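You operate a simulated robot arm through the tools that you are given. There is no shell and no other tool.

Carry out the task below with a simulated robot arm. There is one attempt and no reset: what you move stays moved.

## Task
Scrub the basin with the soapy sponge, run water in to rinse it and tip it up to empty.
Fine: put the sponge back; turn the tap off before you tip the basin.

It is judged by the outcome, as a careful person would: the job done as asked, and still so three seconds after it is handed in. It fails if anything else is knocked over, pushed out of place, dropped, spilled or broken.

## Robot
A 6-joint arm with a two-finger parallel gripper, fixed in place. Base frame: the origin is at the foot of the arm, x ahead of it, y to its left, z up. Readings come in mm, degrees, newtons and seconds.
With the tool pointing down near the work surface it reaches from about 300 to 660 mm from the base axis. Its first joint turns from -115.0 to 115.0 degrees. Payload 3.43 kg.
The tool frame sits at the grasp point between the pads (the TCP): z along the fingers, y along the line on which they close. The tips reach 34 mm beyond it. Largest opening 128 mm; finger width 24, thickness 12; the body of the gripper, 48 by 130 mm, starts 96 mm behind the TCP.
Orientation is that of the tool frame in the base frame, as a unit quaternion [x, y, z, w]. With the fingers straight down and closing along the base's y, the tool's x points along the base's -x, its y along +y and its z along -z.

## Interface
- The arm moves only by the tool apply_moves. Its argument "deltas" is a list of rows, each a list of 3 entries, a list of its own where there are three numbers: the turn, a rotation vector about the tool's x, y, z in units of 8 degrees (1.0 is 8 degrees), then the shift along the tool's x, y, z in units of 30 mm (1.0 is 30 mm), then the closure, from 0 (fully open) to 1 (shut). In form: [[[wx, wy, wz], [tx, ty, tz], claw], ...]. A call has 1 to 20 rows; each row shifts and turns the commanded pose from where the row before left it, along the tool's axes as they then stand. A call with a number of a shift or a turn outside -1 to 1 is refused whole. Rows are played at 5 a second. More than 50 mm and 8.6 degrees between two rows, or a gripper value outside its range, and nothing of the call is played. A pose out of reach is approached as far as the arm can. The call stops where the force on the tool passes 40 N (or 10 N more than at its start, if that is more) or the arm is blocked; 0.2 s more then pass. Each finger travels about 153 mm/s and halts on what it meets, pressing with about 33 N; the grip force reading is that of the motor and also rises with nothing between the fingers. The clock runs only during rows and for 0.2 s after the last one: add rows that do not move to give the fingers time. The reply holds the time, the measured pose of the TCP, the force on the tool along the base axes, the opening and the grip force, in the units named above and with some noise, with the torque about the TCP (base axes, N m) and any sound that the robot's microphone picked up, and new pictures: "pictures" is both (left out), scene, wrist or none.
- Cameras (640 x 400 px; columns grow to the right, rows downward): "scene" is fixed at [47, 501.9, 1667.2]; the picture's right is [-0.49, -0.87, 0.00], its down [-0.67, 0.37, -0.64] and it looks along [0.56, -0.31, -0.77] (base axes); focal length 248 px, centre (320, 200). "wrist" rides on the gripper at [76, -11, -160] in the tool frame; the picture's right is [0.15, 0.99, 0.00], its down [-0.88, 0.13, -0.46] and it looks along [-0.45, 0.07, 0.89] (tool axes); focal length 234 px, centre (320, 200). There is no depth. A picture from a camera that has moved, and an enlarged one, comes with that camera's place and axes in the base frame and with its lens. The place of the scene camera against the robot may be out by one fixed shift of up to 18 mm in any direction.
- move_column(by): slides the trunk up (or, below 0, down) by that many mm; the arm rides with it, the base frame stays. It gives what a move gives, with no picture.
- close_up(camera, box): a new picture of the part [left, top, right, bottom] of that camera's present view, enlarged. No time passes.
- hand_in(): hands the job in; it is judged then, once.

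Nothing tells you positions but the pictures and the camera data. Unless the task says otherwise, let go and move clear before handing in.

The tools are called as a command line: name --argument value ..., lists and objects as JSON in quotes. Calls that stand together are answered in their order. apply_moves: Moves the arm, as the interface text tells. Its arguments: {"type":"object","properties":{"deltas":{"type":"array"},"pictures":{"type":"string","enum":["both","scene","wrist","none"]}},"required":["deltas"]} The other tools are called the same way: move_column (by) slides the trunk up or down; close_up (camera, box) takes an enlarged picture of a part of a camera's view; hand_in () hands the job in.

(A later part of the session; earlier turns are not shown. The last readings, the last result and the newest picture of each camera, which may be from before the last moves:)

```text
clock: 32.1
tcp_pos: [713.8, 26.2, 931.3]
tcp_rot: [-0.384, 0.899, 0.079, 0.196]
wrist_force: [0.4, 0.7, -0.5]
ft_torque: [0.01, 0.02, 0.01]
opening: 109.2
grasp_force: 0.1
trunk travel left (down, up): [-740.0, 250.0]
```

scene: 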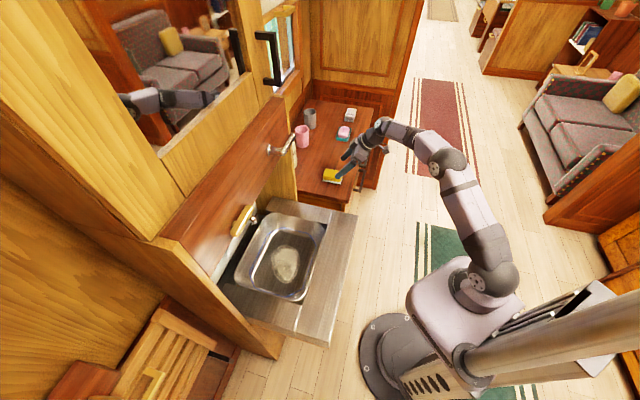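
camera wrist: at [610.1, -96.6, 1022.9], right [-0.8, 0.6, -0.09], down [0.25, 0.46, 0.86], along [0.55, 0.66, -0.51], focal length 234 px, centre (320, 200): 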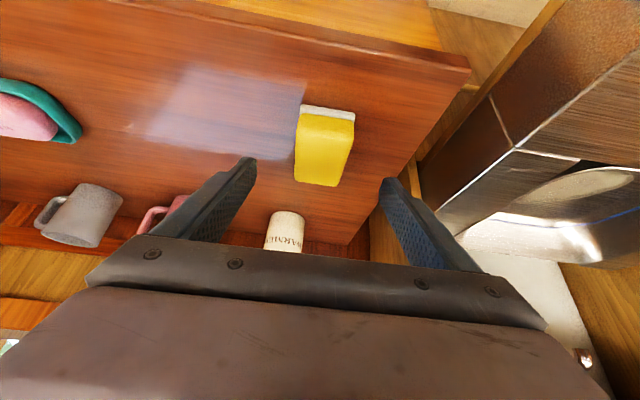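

apply_moves --deltas '[[[0, 0, 0], [0, 0, 0.7], 0.15], [[0, 0, 0], [0, 0, 0.7], 0.15], [[0, 0, 0], [0, 0, 0.5], 0.15], [[0, 0, 0], [0, 0, 0.3], 0.15], [[0, 0, 0], [0, 0, 0], 0.4], [[0, 0, 0], [0, 0, 0], 0.7], [[0, 0, 0], [0, 0, 0], 1], [[0, 0, 0], [0, 0, 0], 1]]' --pictures "both"

close_up --camera "wrist" --box '[180, 0, 460, 240]'

close_up --camera "scene" --box '[290, 120, 410, 210]'

```text
clock: 33.9
tcp_pos: [732.3, 43.5, 870.2]
tcp_rot: [-0.384, 0.899, 0.079, 0.196]
wrist_force: [0.1, 0.0, 0.0]
ft_torque: [-0.03, 0.0, 0.0]
opening: 53.7
grasp_force: 33.3
trunk travel left (down, up): [-740.0, 250.0]
camera wrist: at [646.5, -59.2, 985.1], right [-0.8, 0.59, -0.07], down [0.33, 0.54, 0.78], along [0.5, 0.6, -0.62], focal length 234 px, centre (320, 200)
```

scene: 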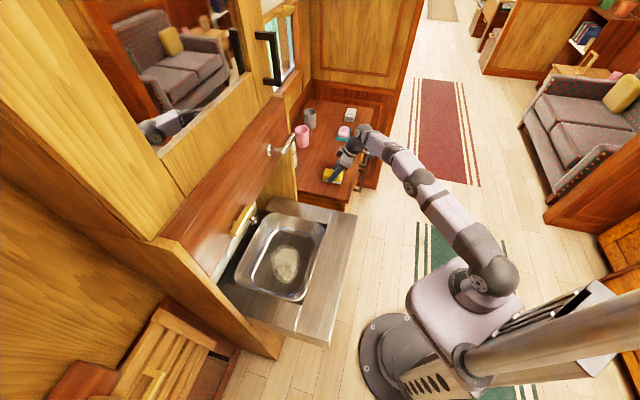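
wrist: 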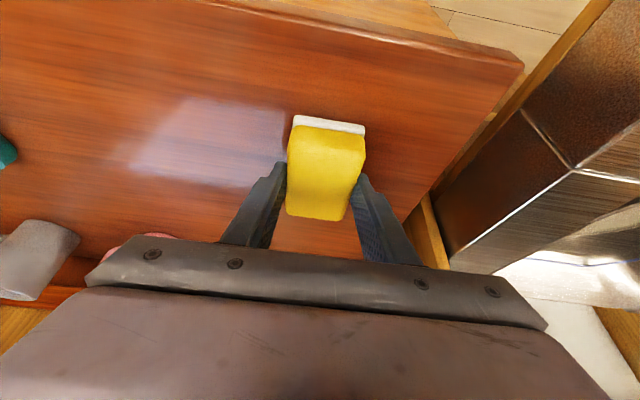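

```text
1.67 times, centred on (320, 120) of wrist
camera zoom: at [646.5, -59.2, 985.1], right [-0.8, 0.59, -0.07], down [0.33, 0.54, 0.78], along [0.5, 0.6, -0.62], focal length 390 px, centre (320, 333)
```

zoom: 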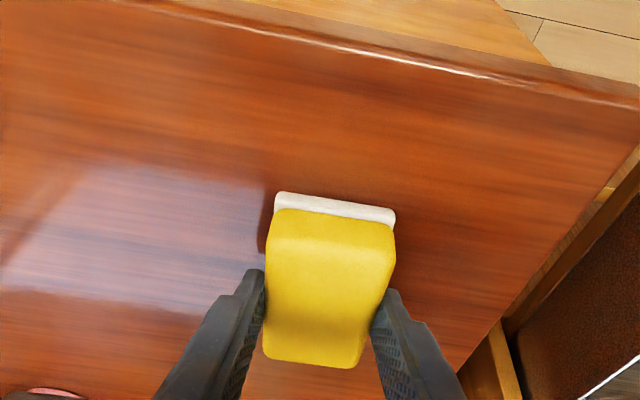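

```text
4.44 times, centred on (350, 165) of scene
camera zoom: at [47.0, 501.9, 1667.2], right [-0.49, -0.87, 0.0], down [-0.67, 0.37, -0.64], along [0.56, -0.31, -0.77], focal length 1100 px, centre (187, 356)
```

zoom: 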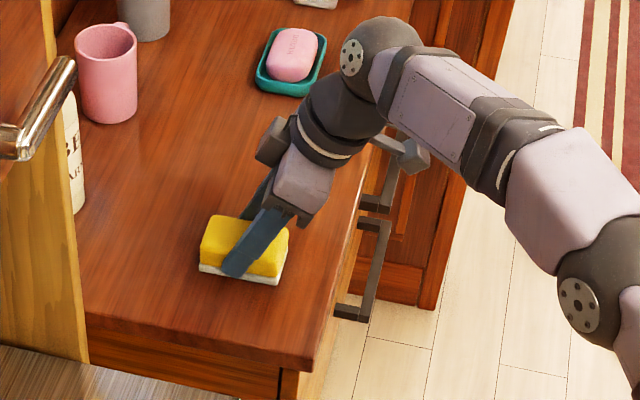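

The sponge is gripped at a 24° tilt, so I have a return pose recorded. Next I'll lift it, draw back, and carry it over to the basin.

apply_moves --deltas '[[[0, 0, 0], [-0.413, 0, -0.911], 1], [[0, 0, 0], [0.4, 0, -0.9], 1], [[0, 0, 0], [0.4, 0, -0.9], 1], [[0, 0, 0], [0.6, 0, -0.8], 1], [[0, 0, 0], [0.9, 0, -0.4], 1], [[0, 0, 0], [0, 0, 0], 1]]' --pictures "both"

```text
clock: 35.3
tcp_pos: [658.0, -27.6, 953.1]
tcp_rot: [-0.383, 0.899, 0.078, 0.196]
wrist_force: [0.2, -0.8, 0.1]
ft_torque: [0.01, 0.02, -0.01]
opening: 53.5
grasp_force: 32.7
trunk travel left (down, up): [-740.0, 250.0]
camera wrist: at [573.3, -130.8, 1066.6], right [-0.8, 0.59, -0.07], down [0.33, 0.54, 0.78], along [0.5, 0.6, -0.62], focal length 234 px, centre (320, 200)
```

scene: 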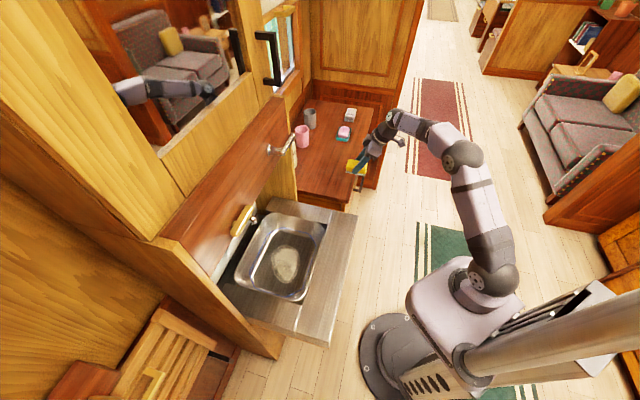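
wrist: 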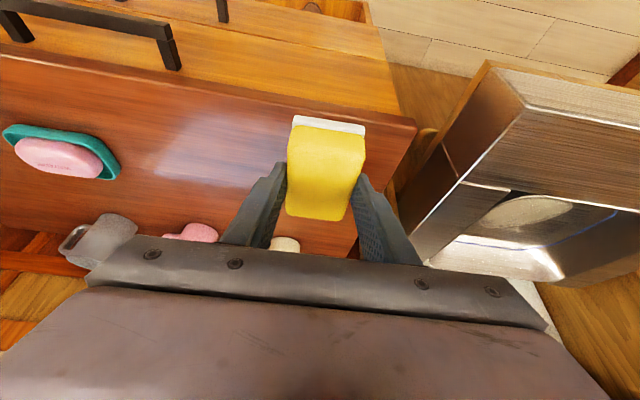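

apply_moves --deltas '[[[0, 0, 0], [0, 1, 0], 1], [[0, 0, 0], [0, 1, 0], 1], [[0, 0, 0], [0, 1, 0], 1], [[0, 0, 0], [0, 1, 0], 1], [[0, 0, 0], [0, 1, 0], 1], [[0, 0, 0], [0, 1, 0], 1], [[0, 0, 0], [0, 1, 0], 1], [[0, 0, 0], [0, 1, 0], 1], [[0, 0, 0], [0, 1, 0], 1], [[0, 0, 0], [0, 1, 0], 1], [[0, 0, 0], [0, 1, 0], 1], [[0, 0, 0], [0, 1, 0], 1], [[0, 0, 0], [0, 1, 0], 1], [[0, 0, 0], [0, 1, 0], 1], [[0, 0, 0], [0, 0, 0], 1]]' --pictures "both"

```text
clock: 38.5
tcp_pos: [361.5, 263.3, 948.5]
tcp_rot: [-0.383, 0.899, 0.079, 0.196]
wrist_force: [-0.7, -0.1, -0.3]
ft_torque: [-0.01, 0.03, 0.0]
opening: 53.4
grasp_force: 32.3
trunk travel left (down, up): [-740.0, 250.0]
camera wrist: at [276.3, 159.9, 1064.0], right [-0.8, 0.59, -0.07], down [0.33, 0.54, 0.78], along [0.5, 0.6, -0.62], focal length 234 px, centre (320, 200)
```

scene: 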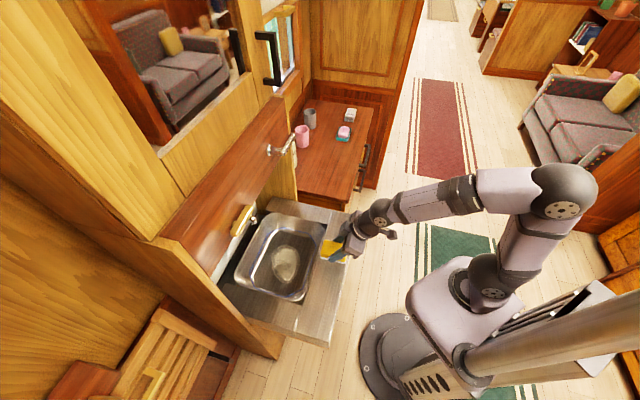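
wrist: 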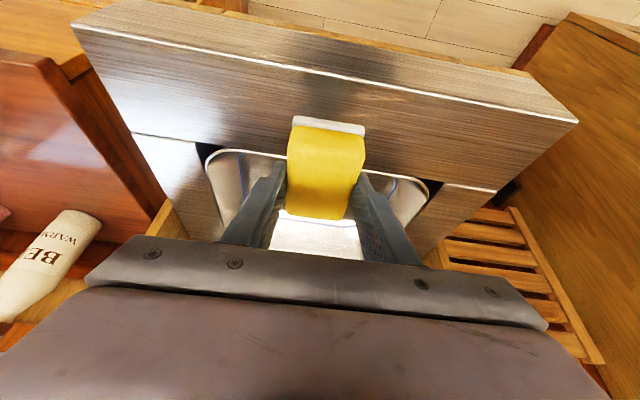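

apply_moves --deltas '[[[0, 0, 0], [-0.911, 0.15, 0.413], 1], [[0, 0, 0], [-0.911, 0.15, 0.413], 1], [[0, 0, 0], [-0.911, 0.15, 0.413], 1], [[0, 0, 0], [-0.911, 0.15, 0.413], 1], [[0, 0, 0], [-0.911, 0, 0.413], 1], [[0, 0, 0], [0, 0, 0], 1]]' --pictures "both"

close_up --camera "wrist" --box '[150, 0, 500, 240]'

close_up --camera "scene" --box '[200, 170, 370, 350]'

```text
clock: 39.9
tcp_pos: [451.9, 383.7, 949.7]
tcp_rot: [-0.383, 0.899, 0.078, 0.196]
wrist_force: [-0.1, -0.7, 0.2]
ft_torque: [-0.02, -0.01, -0.02]
opening: 53.8
grasp_force: 32.7
trunk travel left (down, up): [-740.0, 250.0]
camera wrist: at [365.7, 279.9, 1064.1], right [-0.8, 0.59, -0.07], down [0.33, 0.54, 0.78], along [0.5, 0.6, -0.62], focal length 234 px, centre (320, 200)
```

scene: 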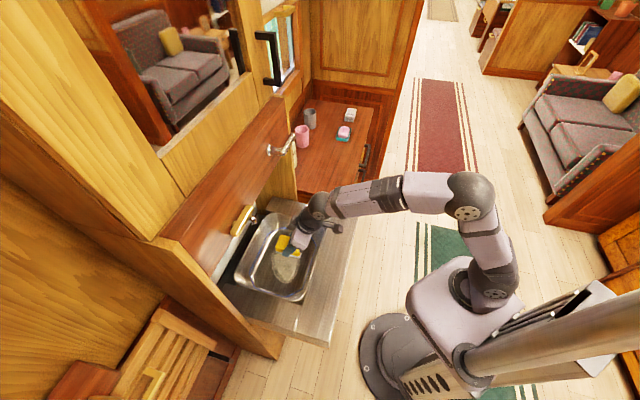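
wrist: 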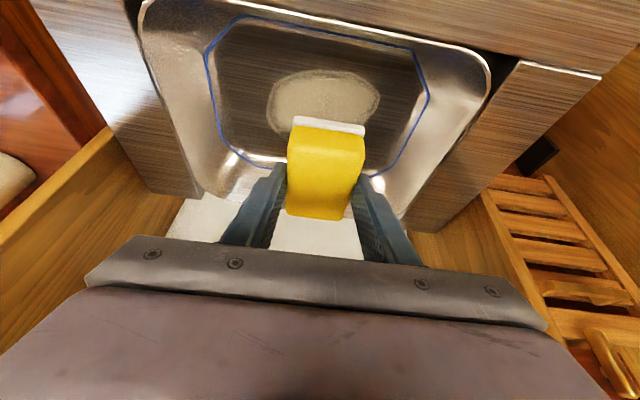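

```text
1.67 times, centred on (325, 120) of wrist
camera zoom: at [365.7, 279.9, 1064.1], right [-0.8, 0.59, -0.07], down [0.33, 0.54, 0.78], along [0.5, 0.6, -0.62], focal length 390 px, centre (312, 333)
```

zoom: 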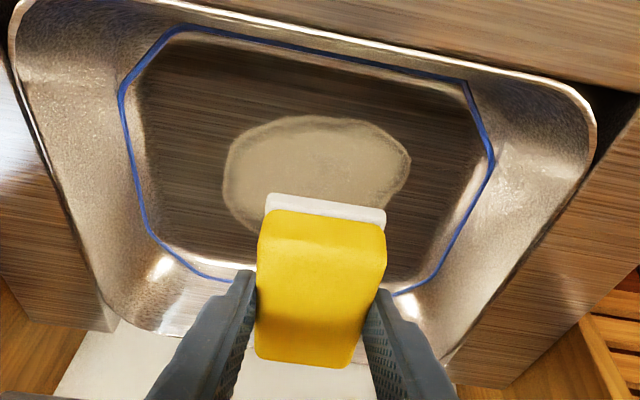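

```text
2.22 times, centred on (285, 260) of scene
camera zoom: at [47.0, 501.9, 1667.2], right [-0.49, -0.87, 0.0], down [-0.67, 0.37, -0.64], along [0.56, -0.31, -0.77], focal length 550 px, centre (398, 67)
```

zoom: 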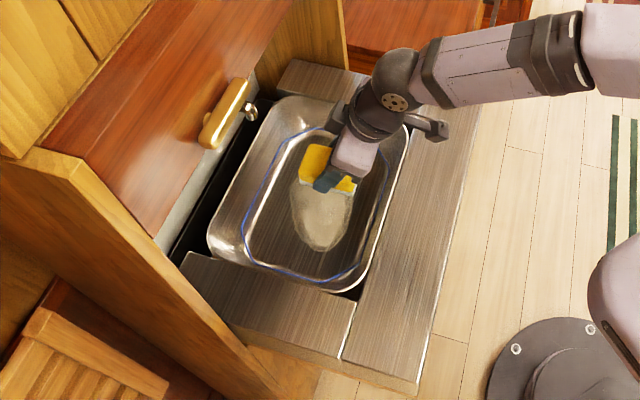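

The stain covers roughly u -20 to 135 and n 590 to 715, where u is sideways along the counter and n is depth into it. I'll move over its centre and lower the sponge.

apply_moves --deltas '[[[0, 0, 0], [-0.75, 0, 0.35], 1], [[0, 0, 0], [-0.75, 0, 0.35], 1], [[0, 0, 0], [0.413, 0, 0.911], 1], [[0, 0, 0], [0.413, 0, 0.911], 1], [[0, 0, 0], [0.413, 0, 0.911], 1], [[0, 0, 0], [0.413, 0, 0.911], 1], [[0, 0, 0], [0, 0, 0], 1]]' --pictures "both"

close_up --camera "wrist" --box '[150, 0, 500, 240]'

```text
clock: 41.5
tcp_pos: [485.4, 421.7, 828.9]
tcp_rot: [-0.383, 0.899, 0.079, 0.196]
wrist_force: [0.2, -0.2, 0.2]
ft_torque: [0.03, 0.03, 0.0]
opening: 53.8
grasp_force: 33.0
trunk travel left (down, up): [-740.0, 250.0]
camera wrist: at [400.0, 317.9, 944.1], right [-0.8, 0.59, -0.07], down [0.33, 0.54, 0.78], along [0.5, 0.6, -0.62], focal length 234 px, centre (320, 200)
```

scene: 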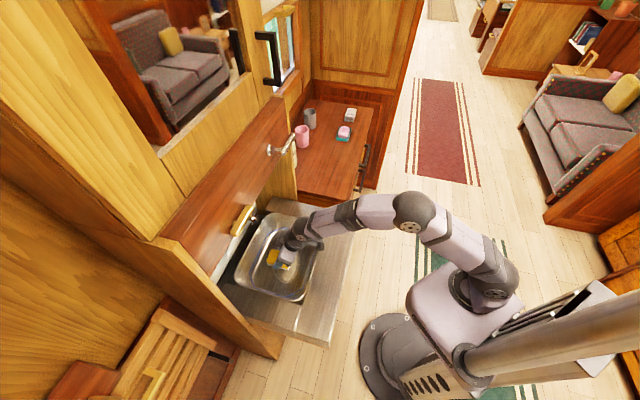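
wrist: 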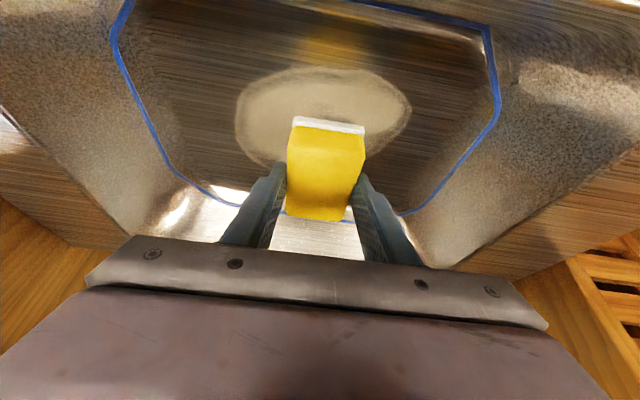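

```text
1.67 times, centred on (325, 120) of wrist
camera zoom: at [400.0, 317.9, 944.1], right [-0.8, 0.59, -0.07], down [0.33, 0.54, 0.78], along [0.5, 0.6, -0.62], focal length 390 px, centre (312, 333)
```

zoom: 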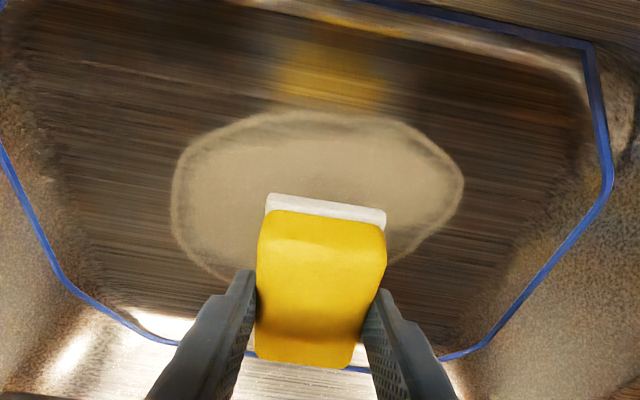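

apply_moves --deltas '[[[0, 0, 0], [0.138, 0, 0.304], 1], [[0, 0, 0], [0.138, 0, 0.304], 1], [[0, 0, 0], [0.069, 0, 0.152], 1], [[0, 0, 0], [0, 0, 0], 1]]' --pictures "wrist"

```text
clock: 42.5
tcp_pos: [486.1, 419.6, 805.5]
tcp_rot: [-0.384, 0.899, 0.08, 0.197]
wrist_force: [-0.7, 0.1, 2.7]
ft_torque: [0.01, 0.1, 0.04]
opening: 53.9
grasp_force: 33.4
trunk travel left (down, up): [-740.0, 250.0]
camera wrist: at [400.8, 316.4, 919.6], right [-0.8, 0.59, -0.07], down [0.33, 0.54, 0.78], along [0.5, 0.6, -0.62], focal length 234 px, centre (320, 200)
```

wrist: 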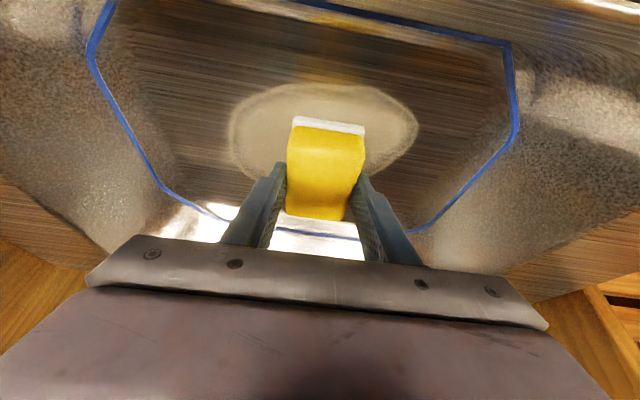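

apply_moves --deltas '[[[0, 0, 0], [0.042, 0, 0.091], 1], [[0, 0, 0], [0, 0, 0], 1]]' --pictures "wrist"

close_up --camera "wrist" --box '[150, 0, 500, 240]'

```text
clock: 43.1
tcp_pos: [486.5, 420.0, 804.7]
tcp_rot: [-0.383, 0.899, 0.08, 0.199]
wrist_force: [-0.8, -1.6, 14.8]
ft_torque: [-0.05, 0.53, 0.02]
opening: 53.5
grasp_force: 33.4
trunk travel left (down, up): [-740.0, 250.0]
camera wrist: at [400.4, 316.1, 918.7], right [-0.8, 0.59, -0.07], down [0.32, 0.53, 0.78], along [0.5, 0.61, -0.62], focal length 234 px, centre (320, 200)
```

wrist: 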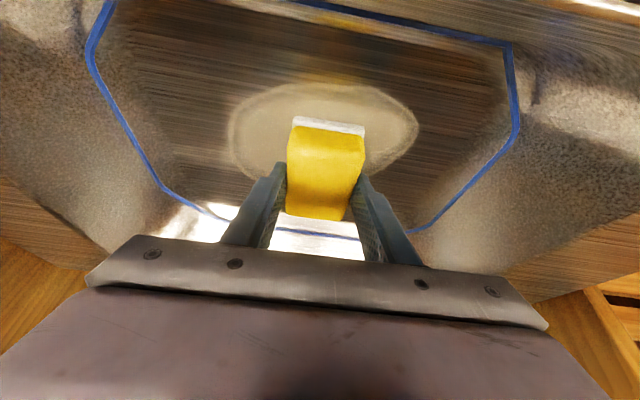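

```text
1.67 times, centred on (325, 120) of wrist
camera zoom: at [400.4, 316.1, 918.7], right [-0.8, 0.59, -0.07], down [0.32, 0.53, 0.78], along [0.5, 0.61, -0.62], focal length 390 px, centre (312, 333)
```

zoom: 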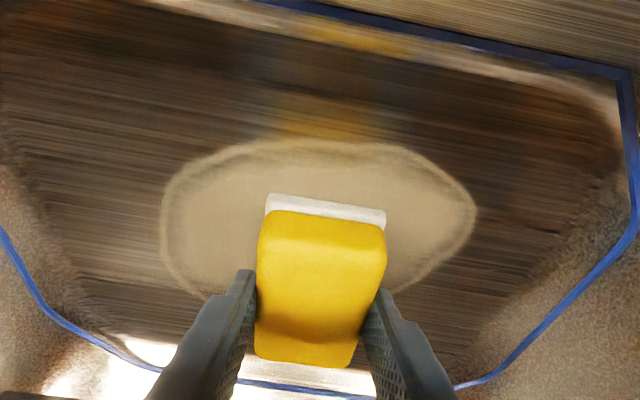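

The sponge is now pressing on the basin floor at about 15 N. I'll make a first test stroke sideways and check the stain.

apply_moves --deltas '[[[0, 0, 0], [0, -0.5, 0], 1], [[0, 0, 0], [0, -0.5, 0], 1], [[0, 0, 0], [0, -0.5, 0], 1], [[0, 0, 0], [0, 0.5, 0], 1], [[0, 0, 0], [0, 0.5, 0], 1], [[0, 0, 0], [0, 0.5, 0], 1], [[0, 0, 0], [0, 0, 0], 1]]' --pictures "wrist"

close_up --camera "wrist" --box '[150, 0, 500, 240]'

close_up --camera "scene" --box '[200, 170, 370, 350]'

```text
clock: 44.7
tcp_pos: [487.6, 419.4, 804.5]
tcp_rot: [-0.382, 0.899, 0.08, 0.198]
wrist_force: [6.9, -6.8, 19.5]
ft_torque: [0.06, -0.17, -0.05]
opening: 53.7
grasp_force: 33.6
trunk travel left (down, up): [-740.0, 250.0]
camera wrist: at [401.2, 315.1, 918.6], right [-0.8, 0.59, -0.07], down [0.32, 0.53, 0.78], along [0.5, 0.61, -0.62], focal length 234 px, centre (320, 200)
```

wrist: 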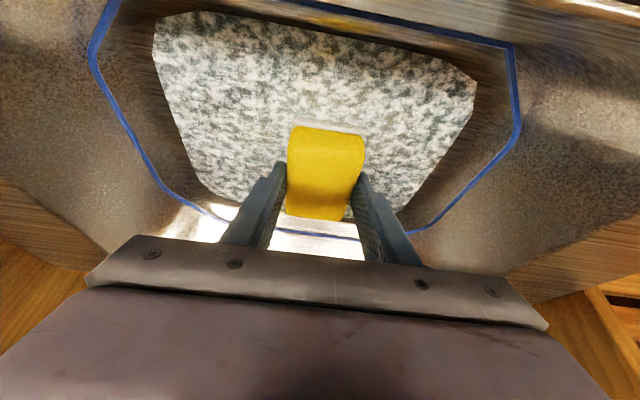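

```text
1.67 times, centred on (325, 120) of wrist
camera zoom: at [401.2, 315.1, 918.6], right [-0.8, 0.59, -0.07], down [0.32, 0.53, 0.78], along [0.5, 0.61, -0.62], focal length 390 px, centre (312, 333)
```

zoom: 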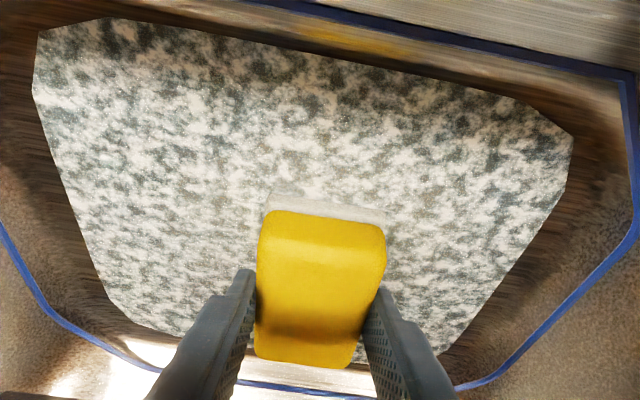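

```text
2.22 times, centred on (285, 260) of scene
camera zoom: at [47.0, 501.9, 1667.2], right [-0.49, -0.87, 0.0], down [-0.67, 0.37, -0.64], along [0.56, -0.31, -0.77], focal length 550 px, centre (398, 67)
```

zoom: 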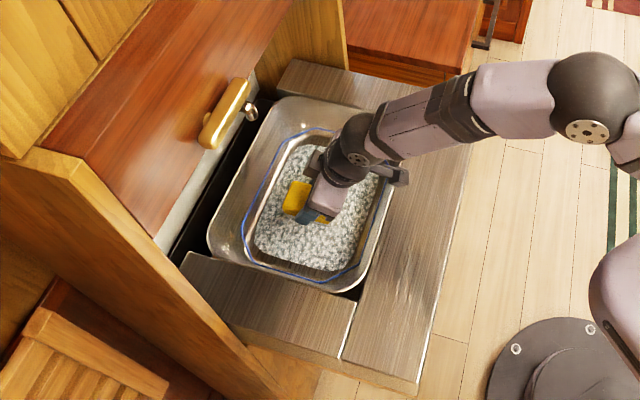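

The test stroke raised soap foam over the floor. I'll keep scrubbing across the whole stain area with lighter pressure.

apply_moves --deltas '[[[0, 0, 0], [-0.02, 0, -0.05], 1], [[0, 0, 0], [0, -0.8, 0], 1], [[0, 0, 0], [0, -0.8, 0], 1], [[0, 0, 0], [0, -0.8, 0], 1], [[0, 0, 0], [0.607, 0, -0.275], 1], [[0, 0, 0], [0, 0.8, 0], 1], [[0, 0, 0], [0, 0.8, 0], 1], [[0, 0, 0], [0, 0.8, 0], 1], [[0, 0, 0], [0, 0.8, 0], 1], [[0, 0, 0], [0, 0.8, 0], 1], [[0, 0, 0], [-0.607, 0, 0.275], 1], [[0, 0, 0], [-0.607, 0, 0.275], 1], [[0, 0, 0], [0, -0.8, 0], 1], [[0, 0, 0], [0, -0.8, 0], 1], [[0, 0, 0], [0, -0.8, 0], 1], [[0, 0, 0], [0, -0.8, 0], 1], [[0, 0, 0], [0, -0.8, 0], 1], [[0, 0, 0], [0, 0.8, 0], 1], [[0, 0, 0], [0, 0.8, 0], 1], [[0, 0, 0], [0, 0.8, 0], 1]]' --pictures "both"

close_up --camera "wrist" --box '[150, 0, 500, 240]'

```text
clock: 48.9
tcp_pos: [499.9, 435.4, 803.4]
tcp_rot: [-0.383, 0.899, 0.079, 0.197]
wrist_force: [-1.3, 0.3, 2.9]
ft_torque: [0.11, 0.08, 0.0]
opening: 53.9
grasp_force: 33.3
trunk travel left (down, up): [-740.0, 250.0]
camera wrist: at [413.4, 331.4, 919.2], right [-0.8, 0.59, -0.07], down [0.33, 0.54, 0.78], along [0.5, 0.6, -0.62], focal length 234 px, centre (320, 200)
```

scene: 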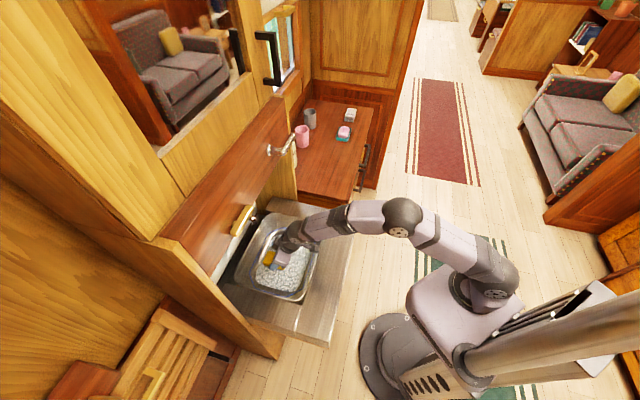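
wrist: 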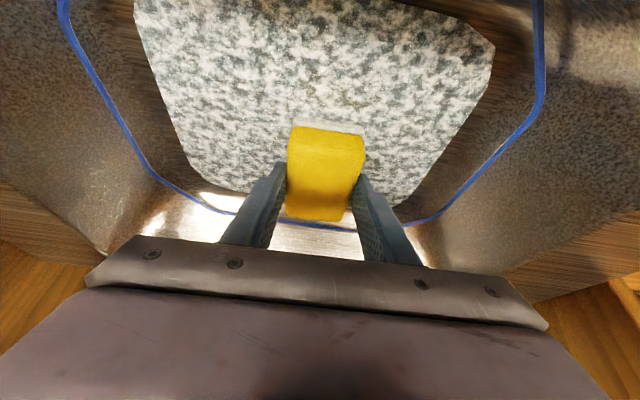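

```text
1.67 times, centred on (325, 120) of wrist
camera zoom: at [413.4, 331.4, 919.2], right [-0.8, 0.59, -0.07], down [0.33, 0.54, 0.78], along [0.5, 0.6, -0.62], focal length 390 px, centre (312, 333)
```

zoom: 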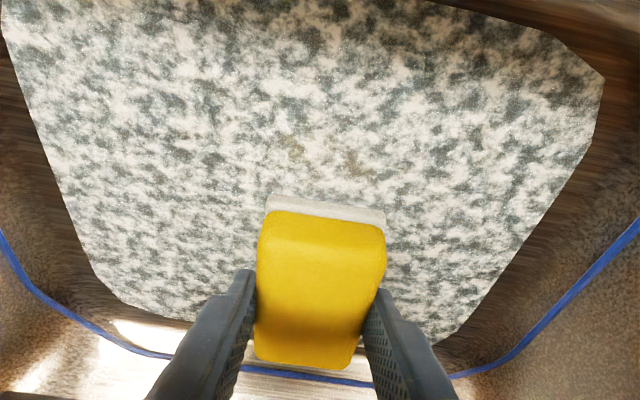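

A few faint brown traces remain near n 609. I'll scrub there with a bit more pressure.

apply_moves --deltas '[[[0, 0, 0], [0.85, 0, -0.385], 1], [[0, 0, 0], [0.85, 0, -0.385], 1], [[0, 0, 0], [0.03, 0, 0.065], 1], [[0, 0, 0], [0, -0.8, 0], 1], [[0, 0, 0], [0, -0.8, 0], 1], [[0, 0, 0], [0, 0.8, 0], 1], [[0, 0, 0], [0, 0.8, 0], 1], [[0, 0, 0], [0, 0.8, 0], 1], [[0, 0, 0], [0, 0.8, 0], 1], [[0, 0, 0], [0, -0.8, 0], 1], [[0, 0, 0], [0, -0.8, 0], 1], [[0, 0, 0], [0, -0.8, 0], 1], [[0, 0, 0], [0, -0.8, 0], 1], [[0, 0, 0], [-0.607, 0, 0.275], 1], [[0, 0, 0], [0, 0.8, 0], 1], [[0, 0, 0], [0, 0.8, 0], 1], [[0, 0, 0], [0, 0.8, 0], 1], [[0, 0, 0], [0, 0.8, 0], 1], [[0, 0, 0], [-0.607, 0, 0.275], 1]]' --pictures "both"

close_up --camera "wrist" --box '[150, 0, 500, 240]'

close_up --camera "scene" --box '[200, 170, 370, 350]'

```text
clock: 52.9
tcp_pos: [450.4, 454.5, 803.3]
tcp_rot: [-0.383, 0.898, 0.081, 0.199]
wrist_force: [-6.1, -5.4, 24.0]
ft_torque: [0.17, 0.25, 0.04]
opening: 53.8
grasp_force: 32.9
trunk travel left (down, up): [-740.0, 250.0]
camera wrist: at [364.0, 350.2, 917.8], right [-0.8, 0.59, -0.07], down [0.32, 0.53, 0.78], along [0.5, 0.61, -0.62], focal length 234 px, centre (320, 200)
```

scene: 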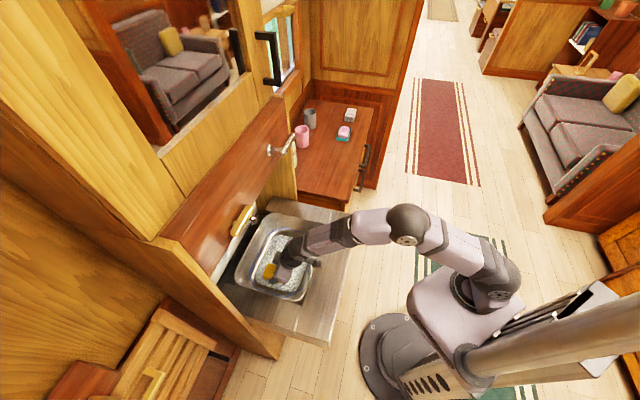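
wrist: 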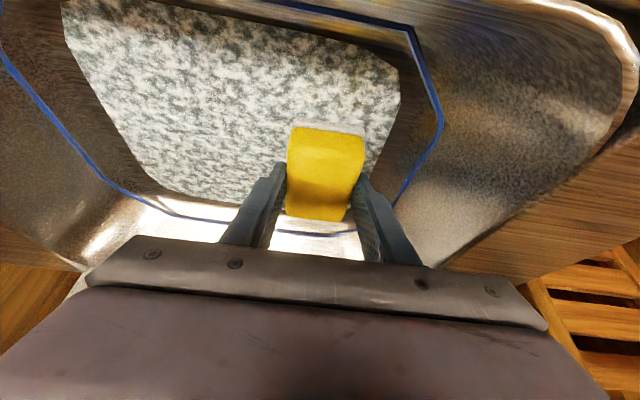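

```text
1.67 times, centred on (325, 120) of wrist
camera zoom: at [364.0, 350.2, 917.8], right [-0.8, 0.59, -0.07], down [0.32, 0.53, 0.78], along [0.5, 0.61, -0.62], focal length 390 px, centre (312, 333)
```

zoom: 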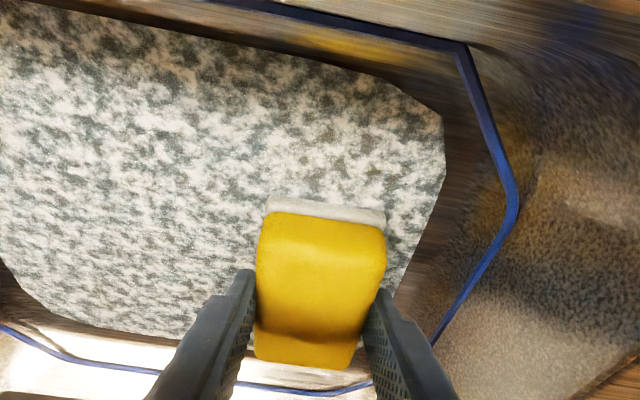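

```text
2.22 times, centred on (285, 260) of scene
camera zoom: at [47.0, 501.9, 1667.2], right [-0.49, -0.87, 0.0], down [-0.67, 0.37, -0.64], along [0.56, -0.31, -0.77], focal length 550 px, centre (398, 67)
```

zoom: 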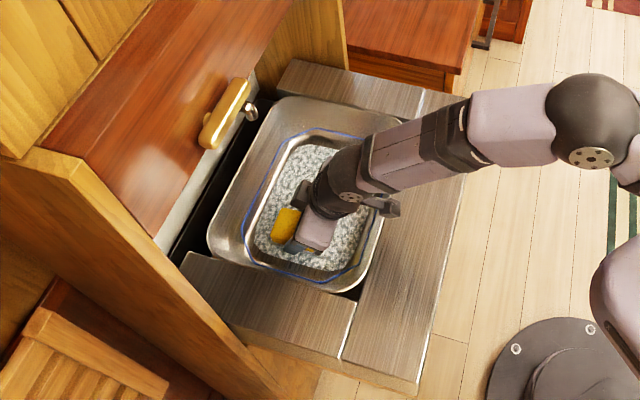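

apply_moves --deltas '[[[0, 0, 0], [-0.2, -0.3, -0.45], 1], [[0, 0, 0], [-0.413, -0.5, -0.911], 1], [[0, 0, 0], [-0.413, -0.5, -0.911], 1], [[0, 0, 0], [-0.413, -0.5, -0.911], 1], [[0, 0, 0], [0, -0.5, -1], 1], [[0, 0, 0], [0.911, 0, -0.413], 1], [[0, 0, 0], [0.911, 0, -0.413], 1], [[0, 0, 0], [0.911, 0, -0.413], 1], [[0, 0, 0], [0, 0, 0], 1]]' --pictures "both"

close_up --camera "wrist" --box '[150, 0, 500, 240]'

close_up --camera "scene" --box '[230, 190, 350, 310]'

```text
clock: 54.9
tcp_pos: [433.5, 335.5, 934.6]
tcp_rot: [-0.384, 0.899, 0.08, 0.196]
wrist_force: [0.2, 0.7, -0.2]
ft_torque: [-0.02, 0.0, 0.0]
opening: 53.7
grasp_force: 32.9
trunk travel left (down, up): [-740.0, 250.0]
camera wrist: at [346.8, 231.0, 1047.8], right [-0.8, 0.59, -0.07], down [0.33, 0.54, 0.78], along [0.5, 0.6, -0.62], focal length 234 px, centre (320, 200)
```

scene: 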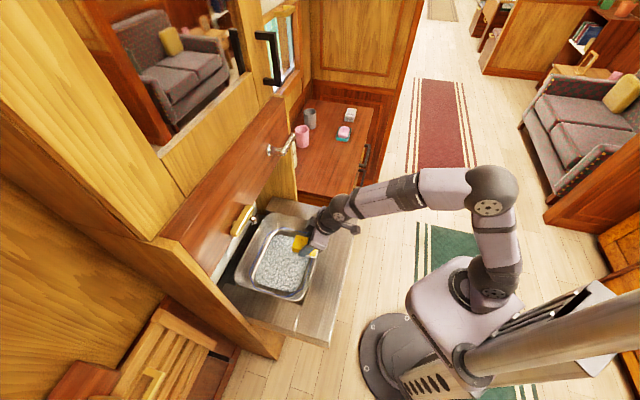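
wrist: 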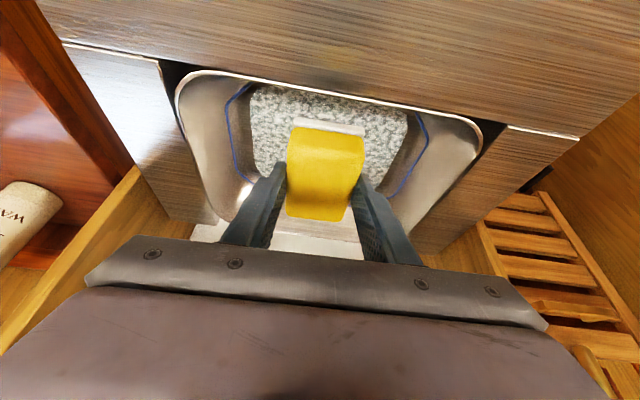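

```text
1.67 times, centred on (325, 120) of wrist
camera zoom: at [346.8, 231.0, 1047.8], right [-0.8, 0.59, -0.07], down [0.33, 0.54, 0.78], along [0.5, 0.6, -0.62], focal length 390 px, centre (312, 333)
```

zoom: 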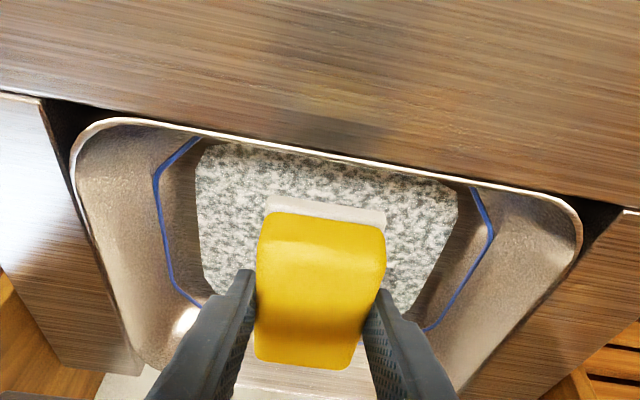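

```text
3.33 times, centred on (290, 250) of scene
camera zoom: at [47.0, 501.9, 1667.2], right [-0.49, -0.87, 0.0], down [-0.67, 0.37, -0.64], along [0.56, -0.31, -0.77], focal length 825 px, centre (420, 33)
```

zoom: 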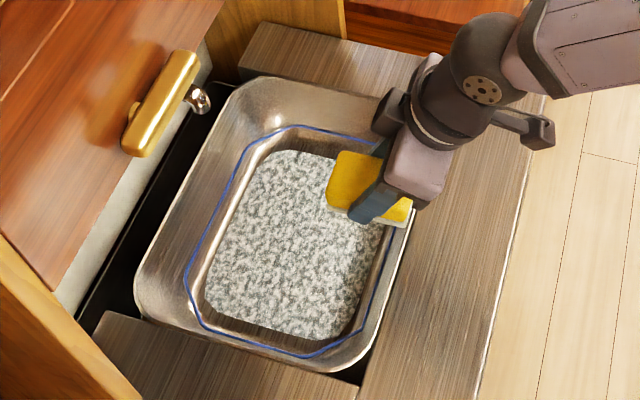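

apply_moves --deltas '[[[0, 0, 0], [-0.911, 0, 0.413], 1], [[0, 0, 0], [-0.911, 0, 0.413], 1], [[0, 0, 0], [0.413, 0, 0.911], 1], [[0, 0, 0], [0.413, 0, 0.911], 1], [[0, 0, 0], [0.413, 0, 0.911], 1], [[0, 0, 0], [0.413, 0, 0.911], 1], [[0, 0, 0], [0.1, 0, 0.22], 1], [[0, 0, 0], [0, 0, 0], 1]]' --pictures "none"

```text
clock: 56.7
tcp_pos: [475.4, 377.0, 805.3]
tcp_rot: [-0.384, 0.899, 0.08, 0.196]
wrist_force: [-0.6, -0.3, -0.3]
ft_torque: [0.01, -0.01, -0.01]
opening: 53.9
grasp_force: 33.0
trunk travel left (down, up): [-740.0, 250.0]
```

apply_moves --deltas '[[[0, 0, 0], [0.034, 0, 0.076], 1], [[0, 0, 0], [0, -0.85, 0], 1], [[0, 0, 0], [0, -0.85, 0], 1], [[0, 0, 0], [0, 0.8, 0], 1], [[0, 0, 0], [0, 0.8, 0], 1], [[0, 0, 0], [0, 0.8, 0], 1], [[0, 0, 0], [0, 0.8, 0], 1], [[0, 0, 0], [0, 0.8, 0], 1], [[0, 0, 0], [-0.76, 0, 0.344], 1], [[0, 0, 0], [0, -0.8, 0], 1], [[0, 0, 0], [0, -0.8, 0], 1], [[0, 0, 0], [0, -0.8, 0], 1], [[0, 0, 0], [0, -0.8, 0], 1], [[0, 0, 0], [0, -0.8, 0], 1], [[0, 0, 0], [-0.76, 0, 0.344], 1], [[0, 0, 0], [0, 0.8, 0], 1], [[0, 0, 0], [0, 0.8, 0], 1], [[0, 0, 0], [0, 0.8, 0], 1], [[0, 0, 0], [0, 0.8, 0], 1], [[0, 0, 0], [0, 0.8, 0], 1]]' --pictures "wrist"

close_up --camera "wrist" --box '[50, 0, 450, 240]'

```text
clock: 60.9
tcp_pos: [460.7, 461.4, 803.4]
tcp_rot: [-0.382, 0.9, 0.079, 0.197]
wrist_force: [0.3, -1.0, 7.6]
ft_torque: [0.17, 0.08, -0.05]
opening: 53.8
grasp_force: 33.0
trunk travel left (down, up): [-740.0, 250.0]
camera wrist: at [374.9, 356.8, 918.3], right [-0.8, 0.59, -0.07], down [0.33, 0.54, 0.78], along [0.5, 0.6, -0.62], focal length 234 px, centre (320, 200)
```

wrist: 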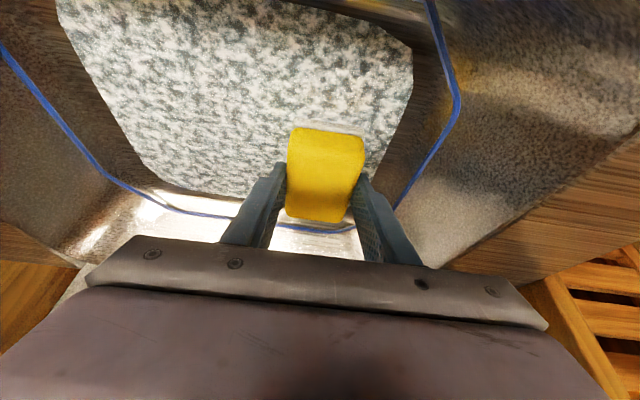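

```text
1.60 times, centred on (250, 120) of wrist
camera zoom: at [374.9, 356.8, 918.3], right [-0.8, 0.59, -0.07], down [0.33, 0.54, 0.78], along [0.5, 0.6, -0.62], focal length 375 px, centre (432, 328)
```

zoom: 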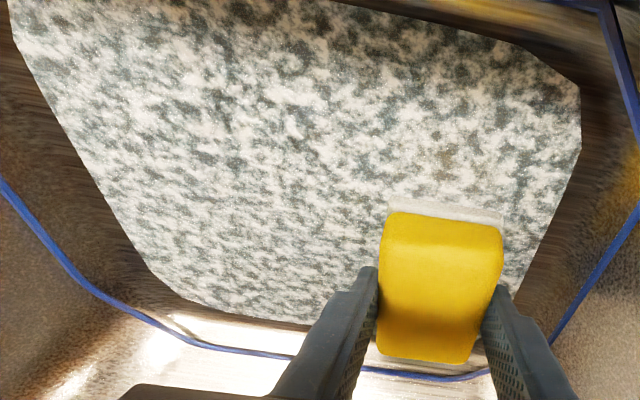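

The floor is evenly foamed with no stain visible. Next I'll lift the sponge out and take it back to its spot on the dresser.

apply_moves --deltas '[[[0, 0, 0], [-0.3, -0.4, -0.65], 1], [[0, 0, 0], [-0.413, -0.5, -0.911], 1], [[0, 0, 0], [-0.413, -0.5, -0.911], 1], [[0, 0, 0], [-0.413, 0, -0.911], 1], [[0, 0, 0], [-0.413, 0, -0.911], 1], [[0, 0, 0], [0.3, 0, -0.9], 1], [[0, 0, 0], [0.911, 0, -0.413], 1], [[0, 0, 0], [0.911, 0, -0.413], 1], [[0, 0, 0], [0.911, 0, -0.413], 1], [[0, 0, 0], [0.911, 0, -0.413], 1], [[0, 0, 0], [0.911, 0, -0.413], 1], [[0, 0, 0], [0.911, 0, -0.413], 1], [[0, 0, 0], [0, 0, 0], 1]]' --pictures "both"

```text
clock: 63.7
tcp_pos: [349.2, 290.4, 962.8]
tcp_rot: [-0.384, 0.899, 0.079, 0.196]
wrist_force: [0.2, 0.8, -0.4]
ft_torque: [0.04, 0.02, -0.01]
opening: 53.6
grasp_force: 32.7
trunk travel left (down, up): [-740.0, 250.0]
camera wrist: at [263.0, 186.6, 1078.4], right [-0.8, 0.59, -0.07], down [0.33, 0.54, 0.78], along [0.5, 0.6, -0.62], focal length 234 px, centre (320, 200)
```

scene: 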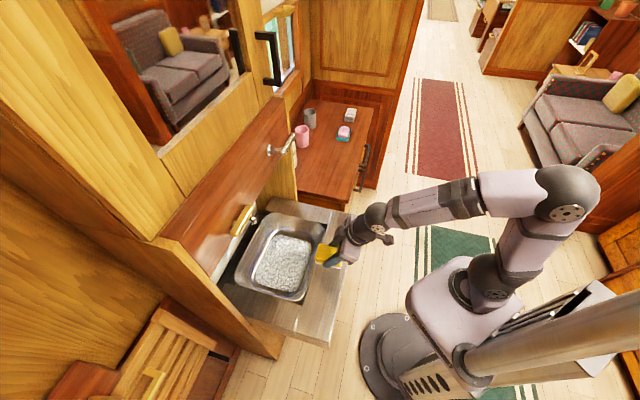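
wrist: 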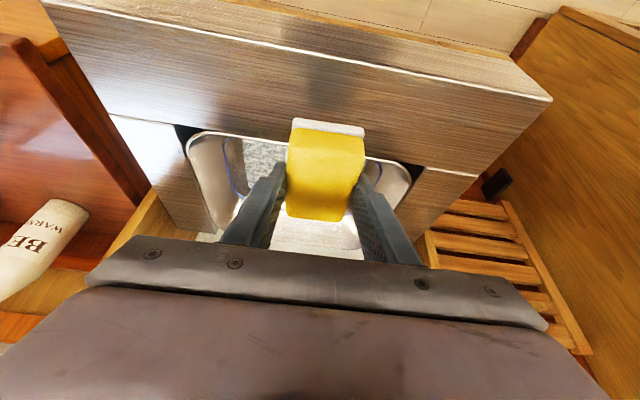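

apply_moves --deltas '[[[0, 0, 0], [0, -0.99, 0], 1], [[0, 0, 0], [0, -0.99, 0], 1], [[0, 0, 0], [0, -0.99, 0], 1], [[0, 0, 0], [0, -0.99, 0], 1], [[0, 0, 0], [0, -0.99, 0], 1], [[0, 0, 0], [0, -0.99, 0], 1], [[0, 0, 0], [0, -0.99, 0], 1], [[0, 0, 0], [0, -0.99, 0], 1], [[0, 0, 0], [0, -0.99, 0], 1], [[0, 0, 0], [0, -0.99, 0], 1], [[0, 0, 0], [0, -0.99, 0], 1], [[0, 0, 0], [0, -0.99, 0], 1], [[0, 0, 0], [0, -0.99, 0], 1], [[0, 0, 0], [0, -0.99, 0], 1], [[0, 0, 0], [0, -0.99, 0], 1], [[0, 0, 0], [0, 0, 0], 1]]' --pictures "both"

```text
clock: 67.1
tcp_pos: [671.9, -20.0, 971.1]
tcp_rot: [-0.383, 0.899, 0.079, 0.196]
wrist_force: [0.0, 0.6, -0.6]
ft_torque: [0.01, -0.02, 0.02]
opening: 53.6
grasp_force: 32.8
trunk travel left (down, up): [-740.0, 250.0]
camera wrist: at [586.7, -123.9, 1086.0], right [-0.8, 0.59, -0.07], down [0.33, 0.54, 0.78], along [0.5, 0.6, -0.63], focal length 234 px, centre (320, 200)
```

scene: 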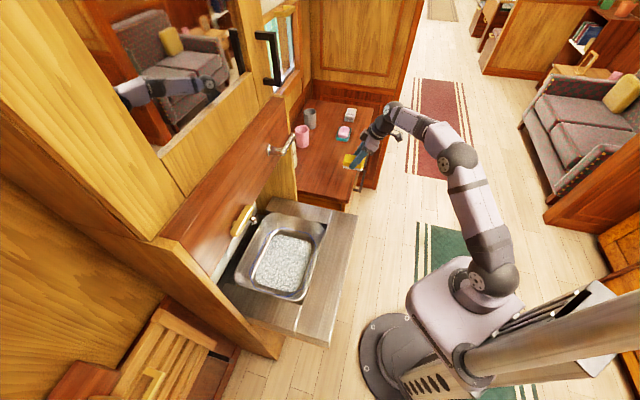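
wrist: 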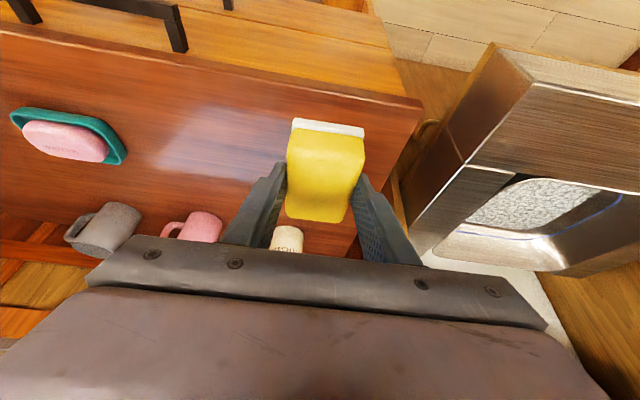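

apply_moves --deltas '[[[0, 0, 0], [-0.438, 0.012, 0.8], 1], [[0, 0, 0], [-0.438, 0.012, 0.8], 1], [[0, 0, 0], [-0.438, 0.012, 0.8], 1], [[0, 0, 0], [-0.438, 0.012, 0.8], 1], [[0, 0, 0], [0, 0, 0], 1]]' --pictures "none"

```text
clock: 68.3
tcp_pos: [731.2, 45.8, 906.3]
tcp_rot: [-0.383, 0.899, 0.079, 0.196]
wrist_force: [0.0, -0.5, -0.4]
ft_torque: [-0.03, -0.02, -0.01]
opening: 54.1
grasp_force: 33.0
trunk travel left (down, up): [-740.0, 250.0]
```

apply_moves --deltas '[[[0, 0, 0], [0.234, -0.08, 0.516], 1], [[0, 0, 0], [0.234, 0, 0.516], 1], [[0, 0, 0], [0.02, 0, 0.045], 1], [[0, 0, 0], [0, 0, 0], 1]]' --pictures "both"

close_up --camera "scene" --box '[290, 120, 410, 210]'

```text
clock: 69.3
tcp_pos: [735.5, 40.4, 870.0]
tcp_rot: [-0.384, 0.899, 0.08, 0.196]
wrist_force: [0.8, 0.2, -0.1]
ft_torque: [0.02, 0.04, -0.02]
opening: 53.8
grasp_force: 32.4
trunk travel left (down, up): [-740.0, 250.0]
camera wrist: at [647.8, -63.0, 985.0], right [-0.8, 0.59, -0.07], down [0.33, 0.54, 0.78], along [0.5, 0.6, -0.62], focal length 234 px, centre (320, 200)
```

scene: 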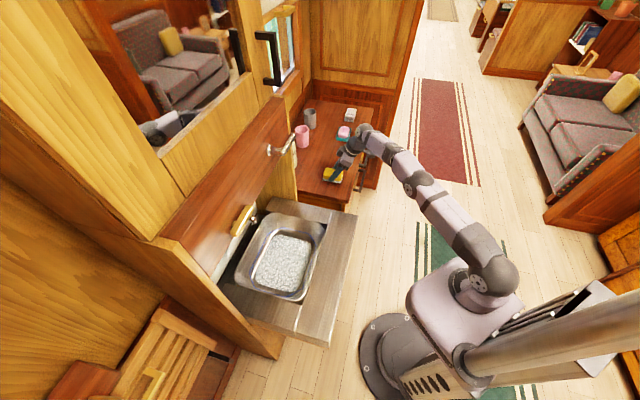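
wrist: 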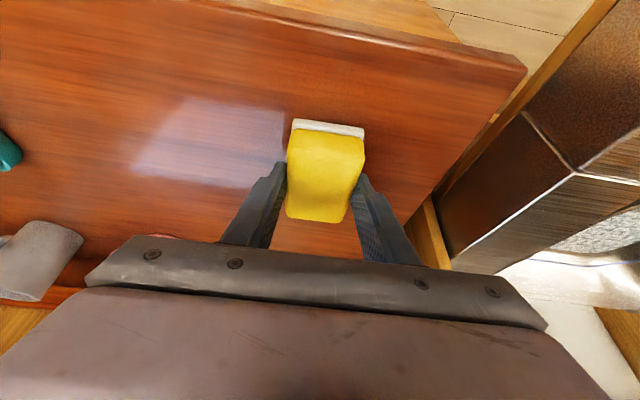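

```text
4.44 times, centred on (350, 165) of scene
camera zoom: at [47.0, 501.9, 1667.2], right [-0.49, -0.87, 0.0], down [-0.67, 0.37, -0.64], along [0.56, -0.31, -0.77], focal length 1100 px, centre (187, 356)
```

zoom: 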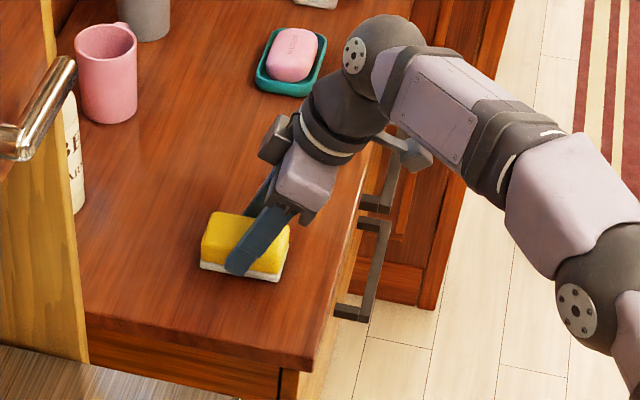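

apply_moves --deltas '[[[0, 0, 0], [0.028, 0.08, 0.061], 1], [[0, 0, 0], [0.028, 0, 0.061], 1], [[0, 0, 0], [0, 0, 0], 1]]' --pictures "none"

```text
clock: 70.1
tcp_pos: [732.5, 43.3, 869.1]
tcp_rot: [-0.383, 0.899, 0.078, 0.199]
wrist_force: [-1.0, -2.8, 14.1]
ft_torque: [0.07, 0.36, 0.07]
opening: 53.7
grasp_force: 33.6
trunk travel left (down, up): [-740.0, 250.0]
```

The sponge is resting on the dresser at its original place. I'll release it and back out.

apply_moves --deltas '[[[0, 0, 0], [-0.02, 0, -0.045], 1], [[0, 0, 0], [0, 0, 0], 0.7], [[0, 0, 0], [0, 0, 0], 0.3], [[0, 0, 0], [0, 0, 0], 0.1], [[0, 0, 0], [0, 0, -0.5], 0.1], [[0, 0, 0], [0.3, 0, -0.9], 0.1], [[0, 0, 0], [0.4, 0, -0.9], 0.1], [[0, 0, 0], [0.6, 0, -0.8], 0.1], [[0, 0, 0], [0.9, 0, -0.4], 0.1], [[0, 0, 0], [0, 0, 0], 0.1]]' --pictures "both"

close_up --camera "scene" --box '[290, 120, 410, 210]'

close_up --camera "scene" --box '[230, 190, 350, 310]'

```text
clock: 72.3
tcp_pos: [659.3, -30.2, 933.0]
tcp_rot: [-0.384, 0.899, 0.08, 0.196]
wrist_force: [-0.9, -0.1, 0.1]
ft_torque: [-0.01, 0.01, 0.0]
opening: 115.3
grasp_force: 0.1
trunk travel left (down, up): [-740.0, 250.0]
camera wrist: at [573.3, -134.4, 1048.9], right [-0.8, 0.59, -0.07], down [0.33, 0.54, 0.78], along [0.5, 0.6, -0.62], focal length 234 px, centre (320, 200)
```

scene: 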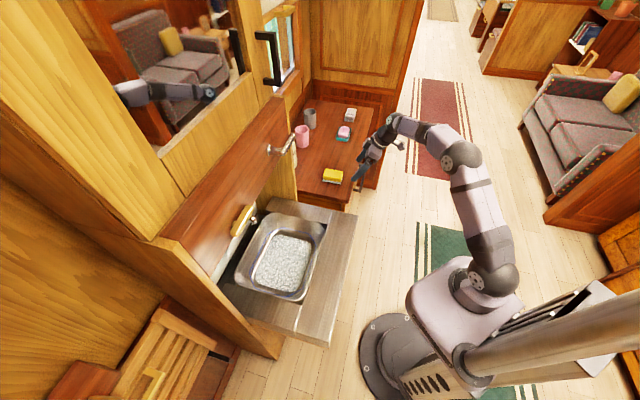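
wrist: 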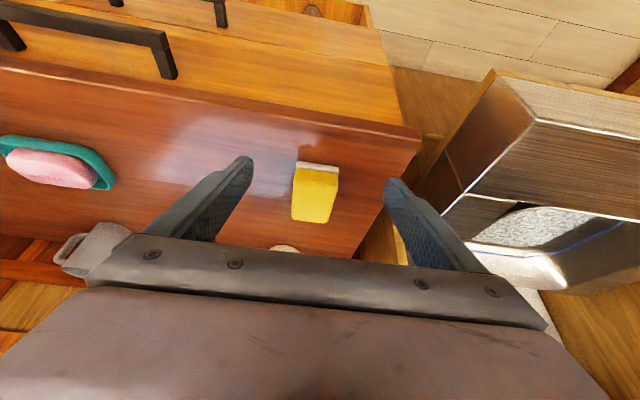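

```text
4.44 times, centred on (350, 165) of scene
camera zoom: at [47.0, 501.9, 1667.2], right [-0.49, -0.87, 0.0], down [-0.67, 0.37, -0.64], along [0.56, -0.31, -0.77], focal length 1100 px, centre (187, 356)
```

zoom: 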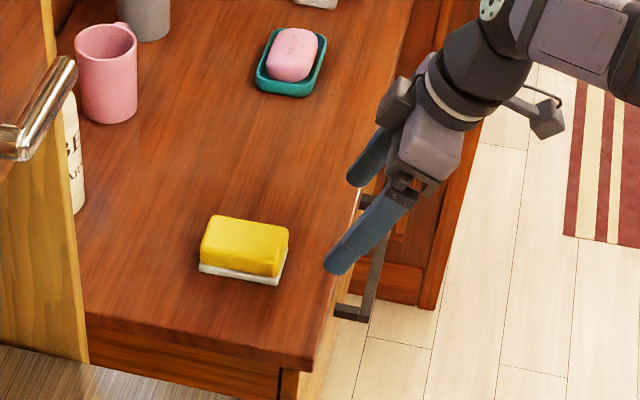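

```text
3.33 times, centred on (290, 250) of scene
camera zoom: at [47.0, 501.9, 1667.2], right [-0.49, -0.87, 0.0], down [-0.67, 0.37, -0.64], along [0.56, -0.31, -0.77], focal length 825 px, centre (420, 33)
```

zoom: 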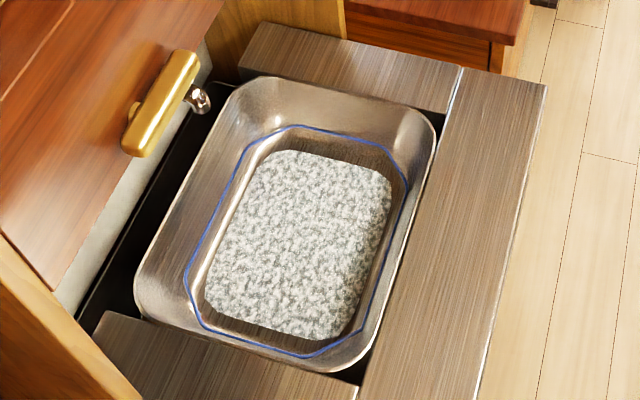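

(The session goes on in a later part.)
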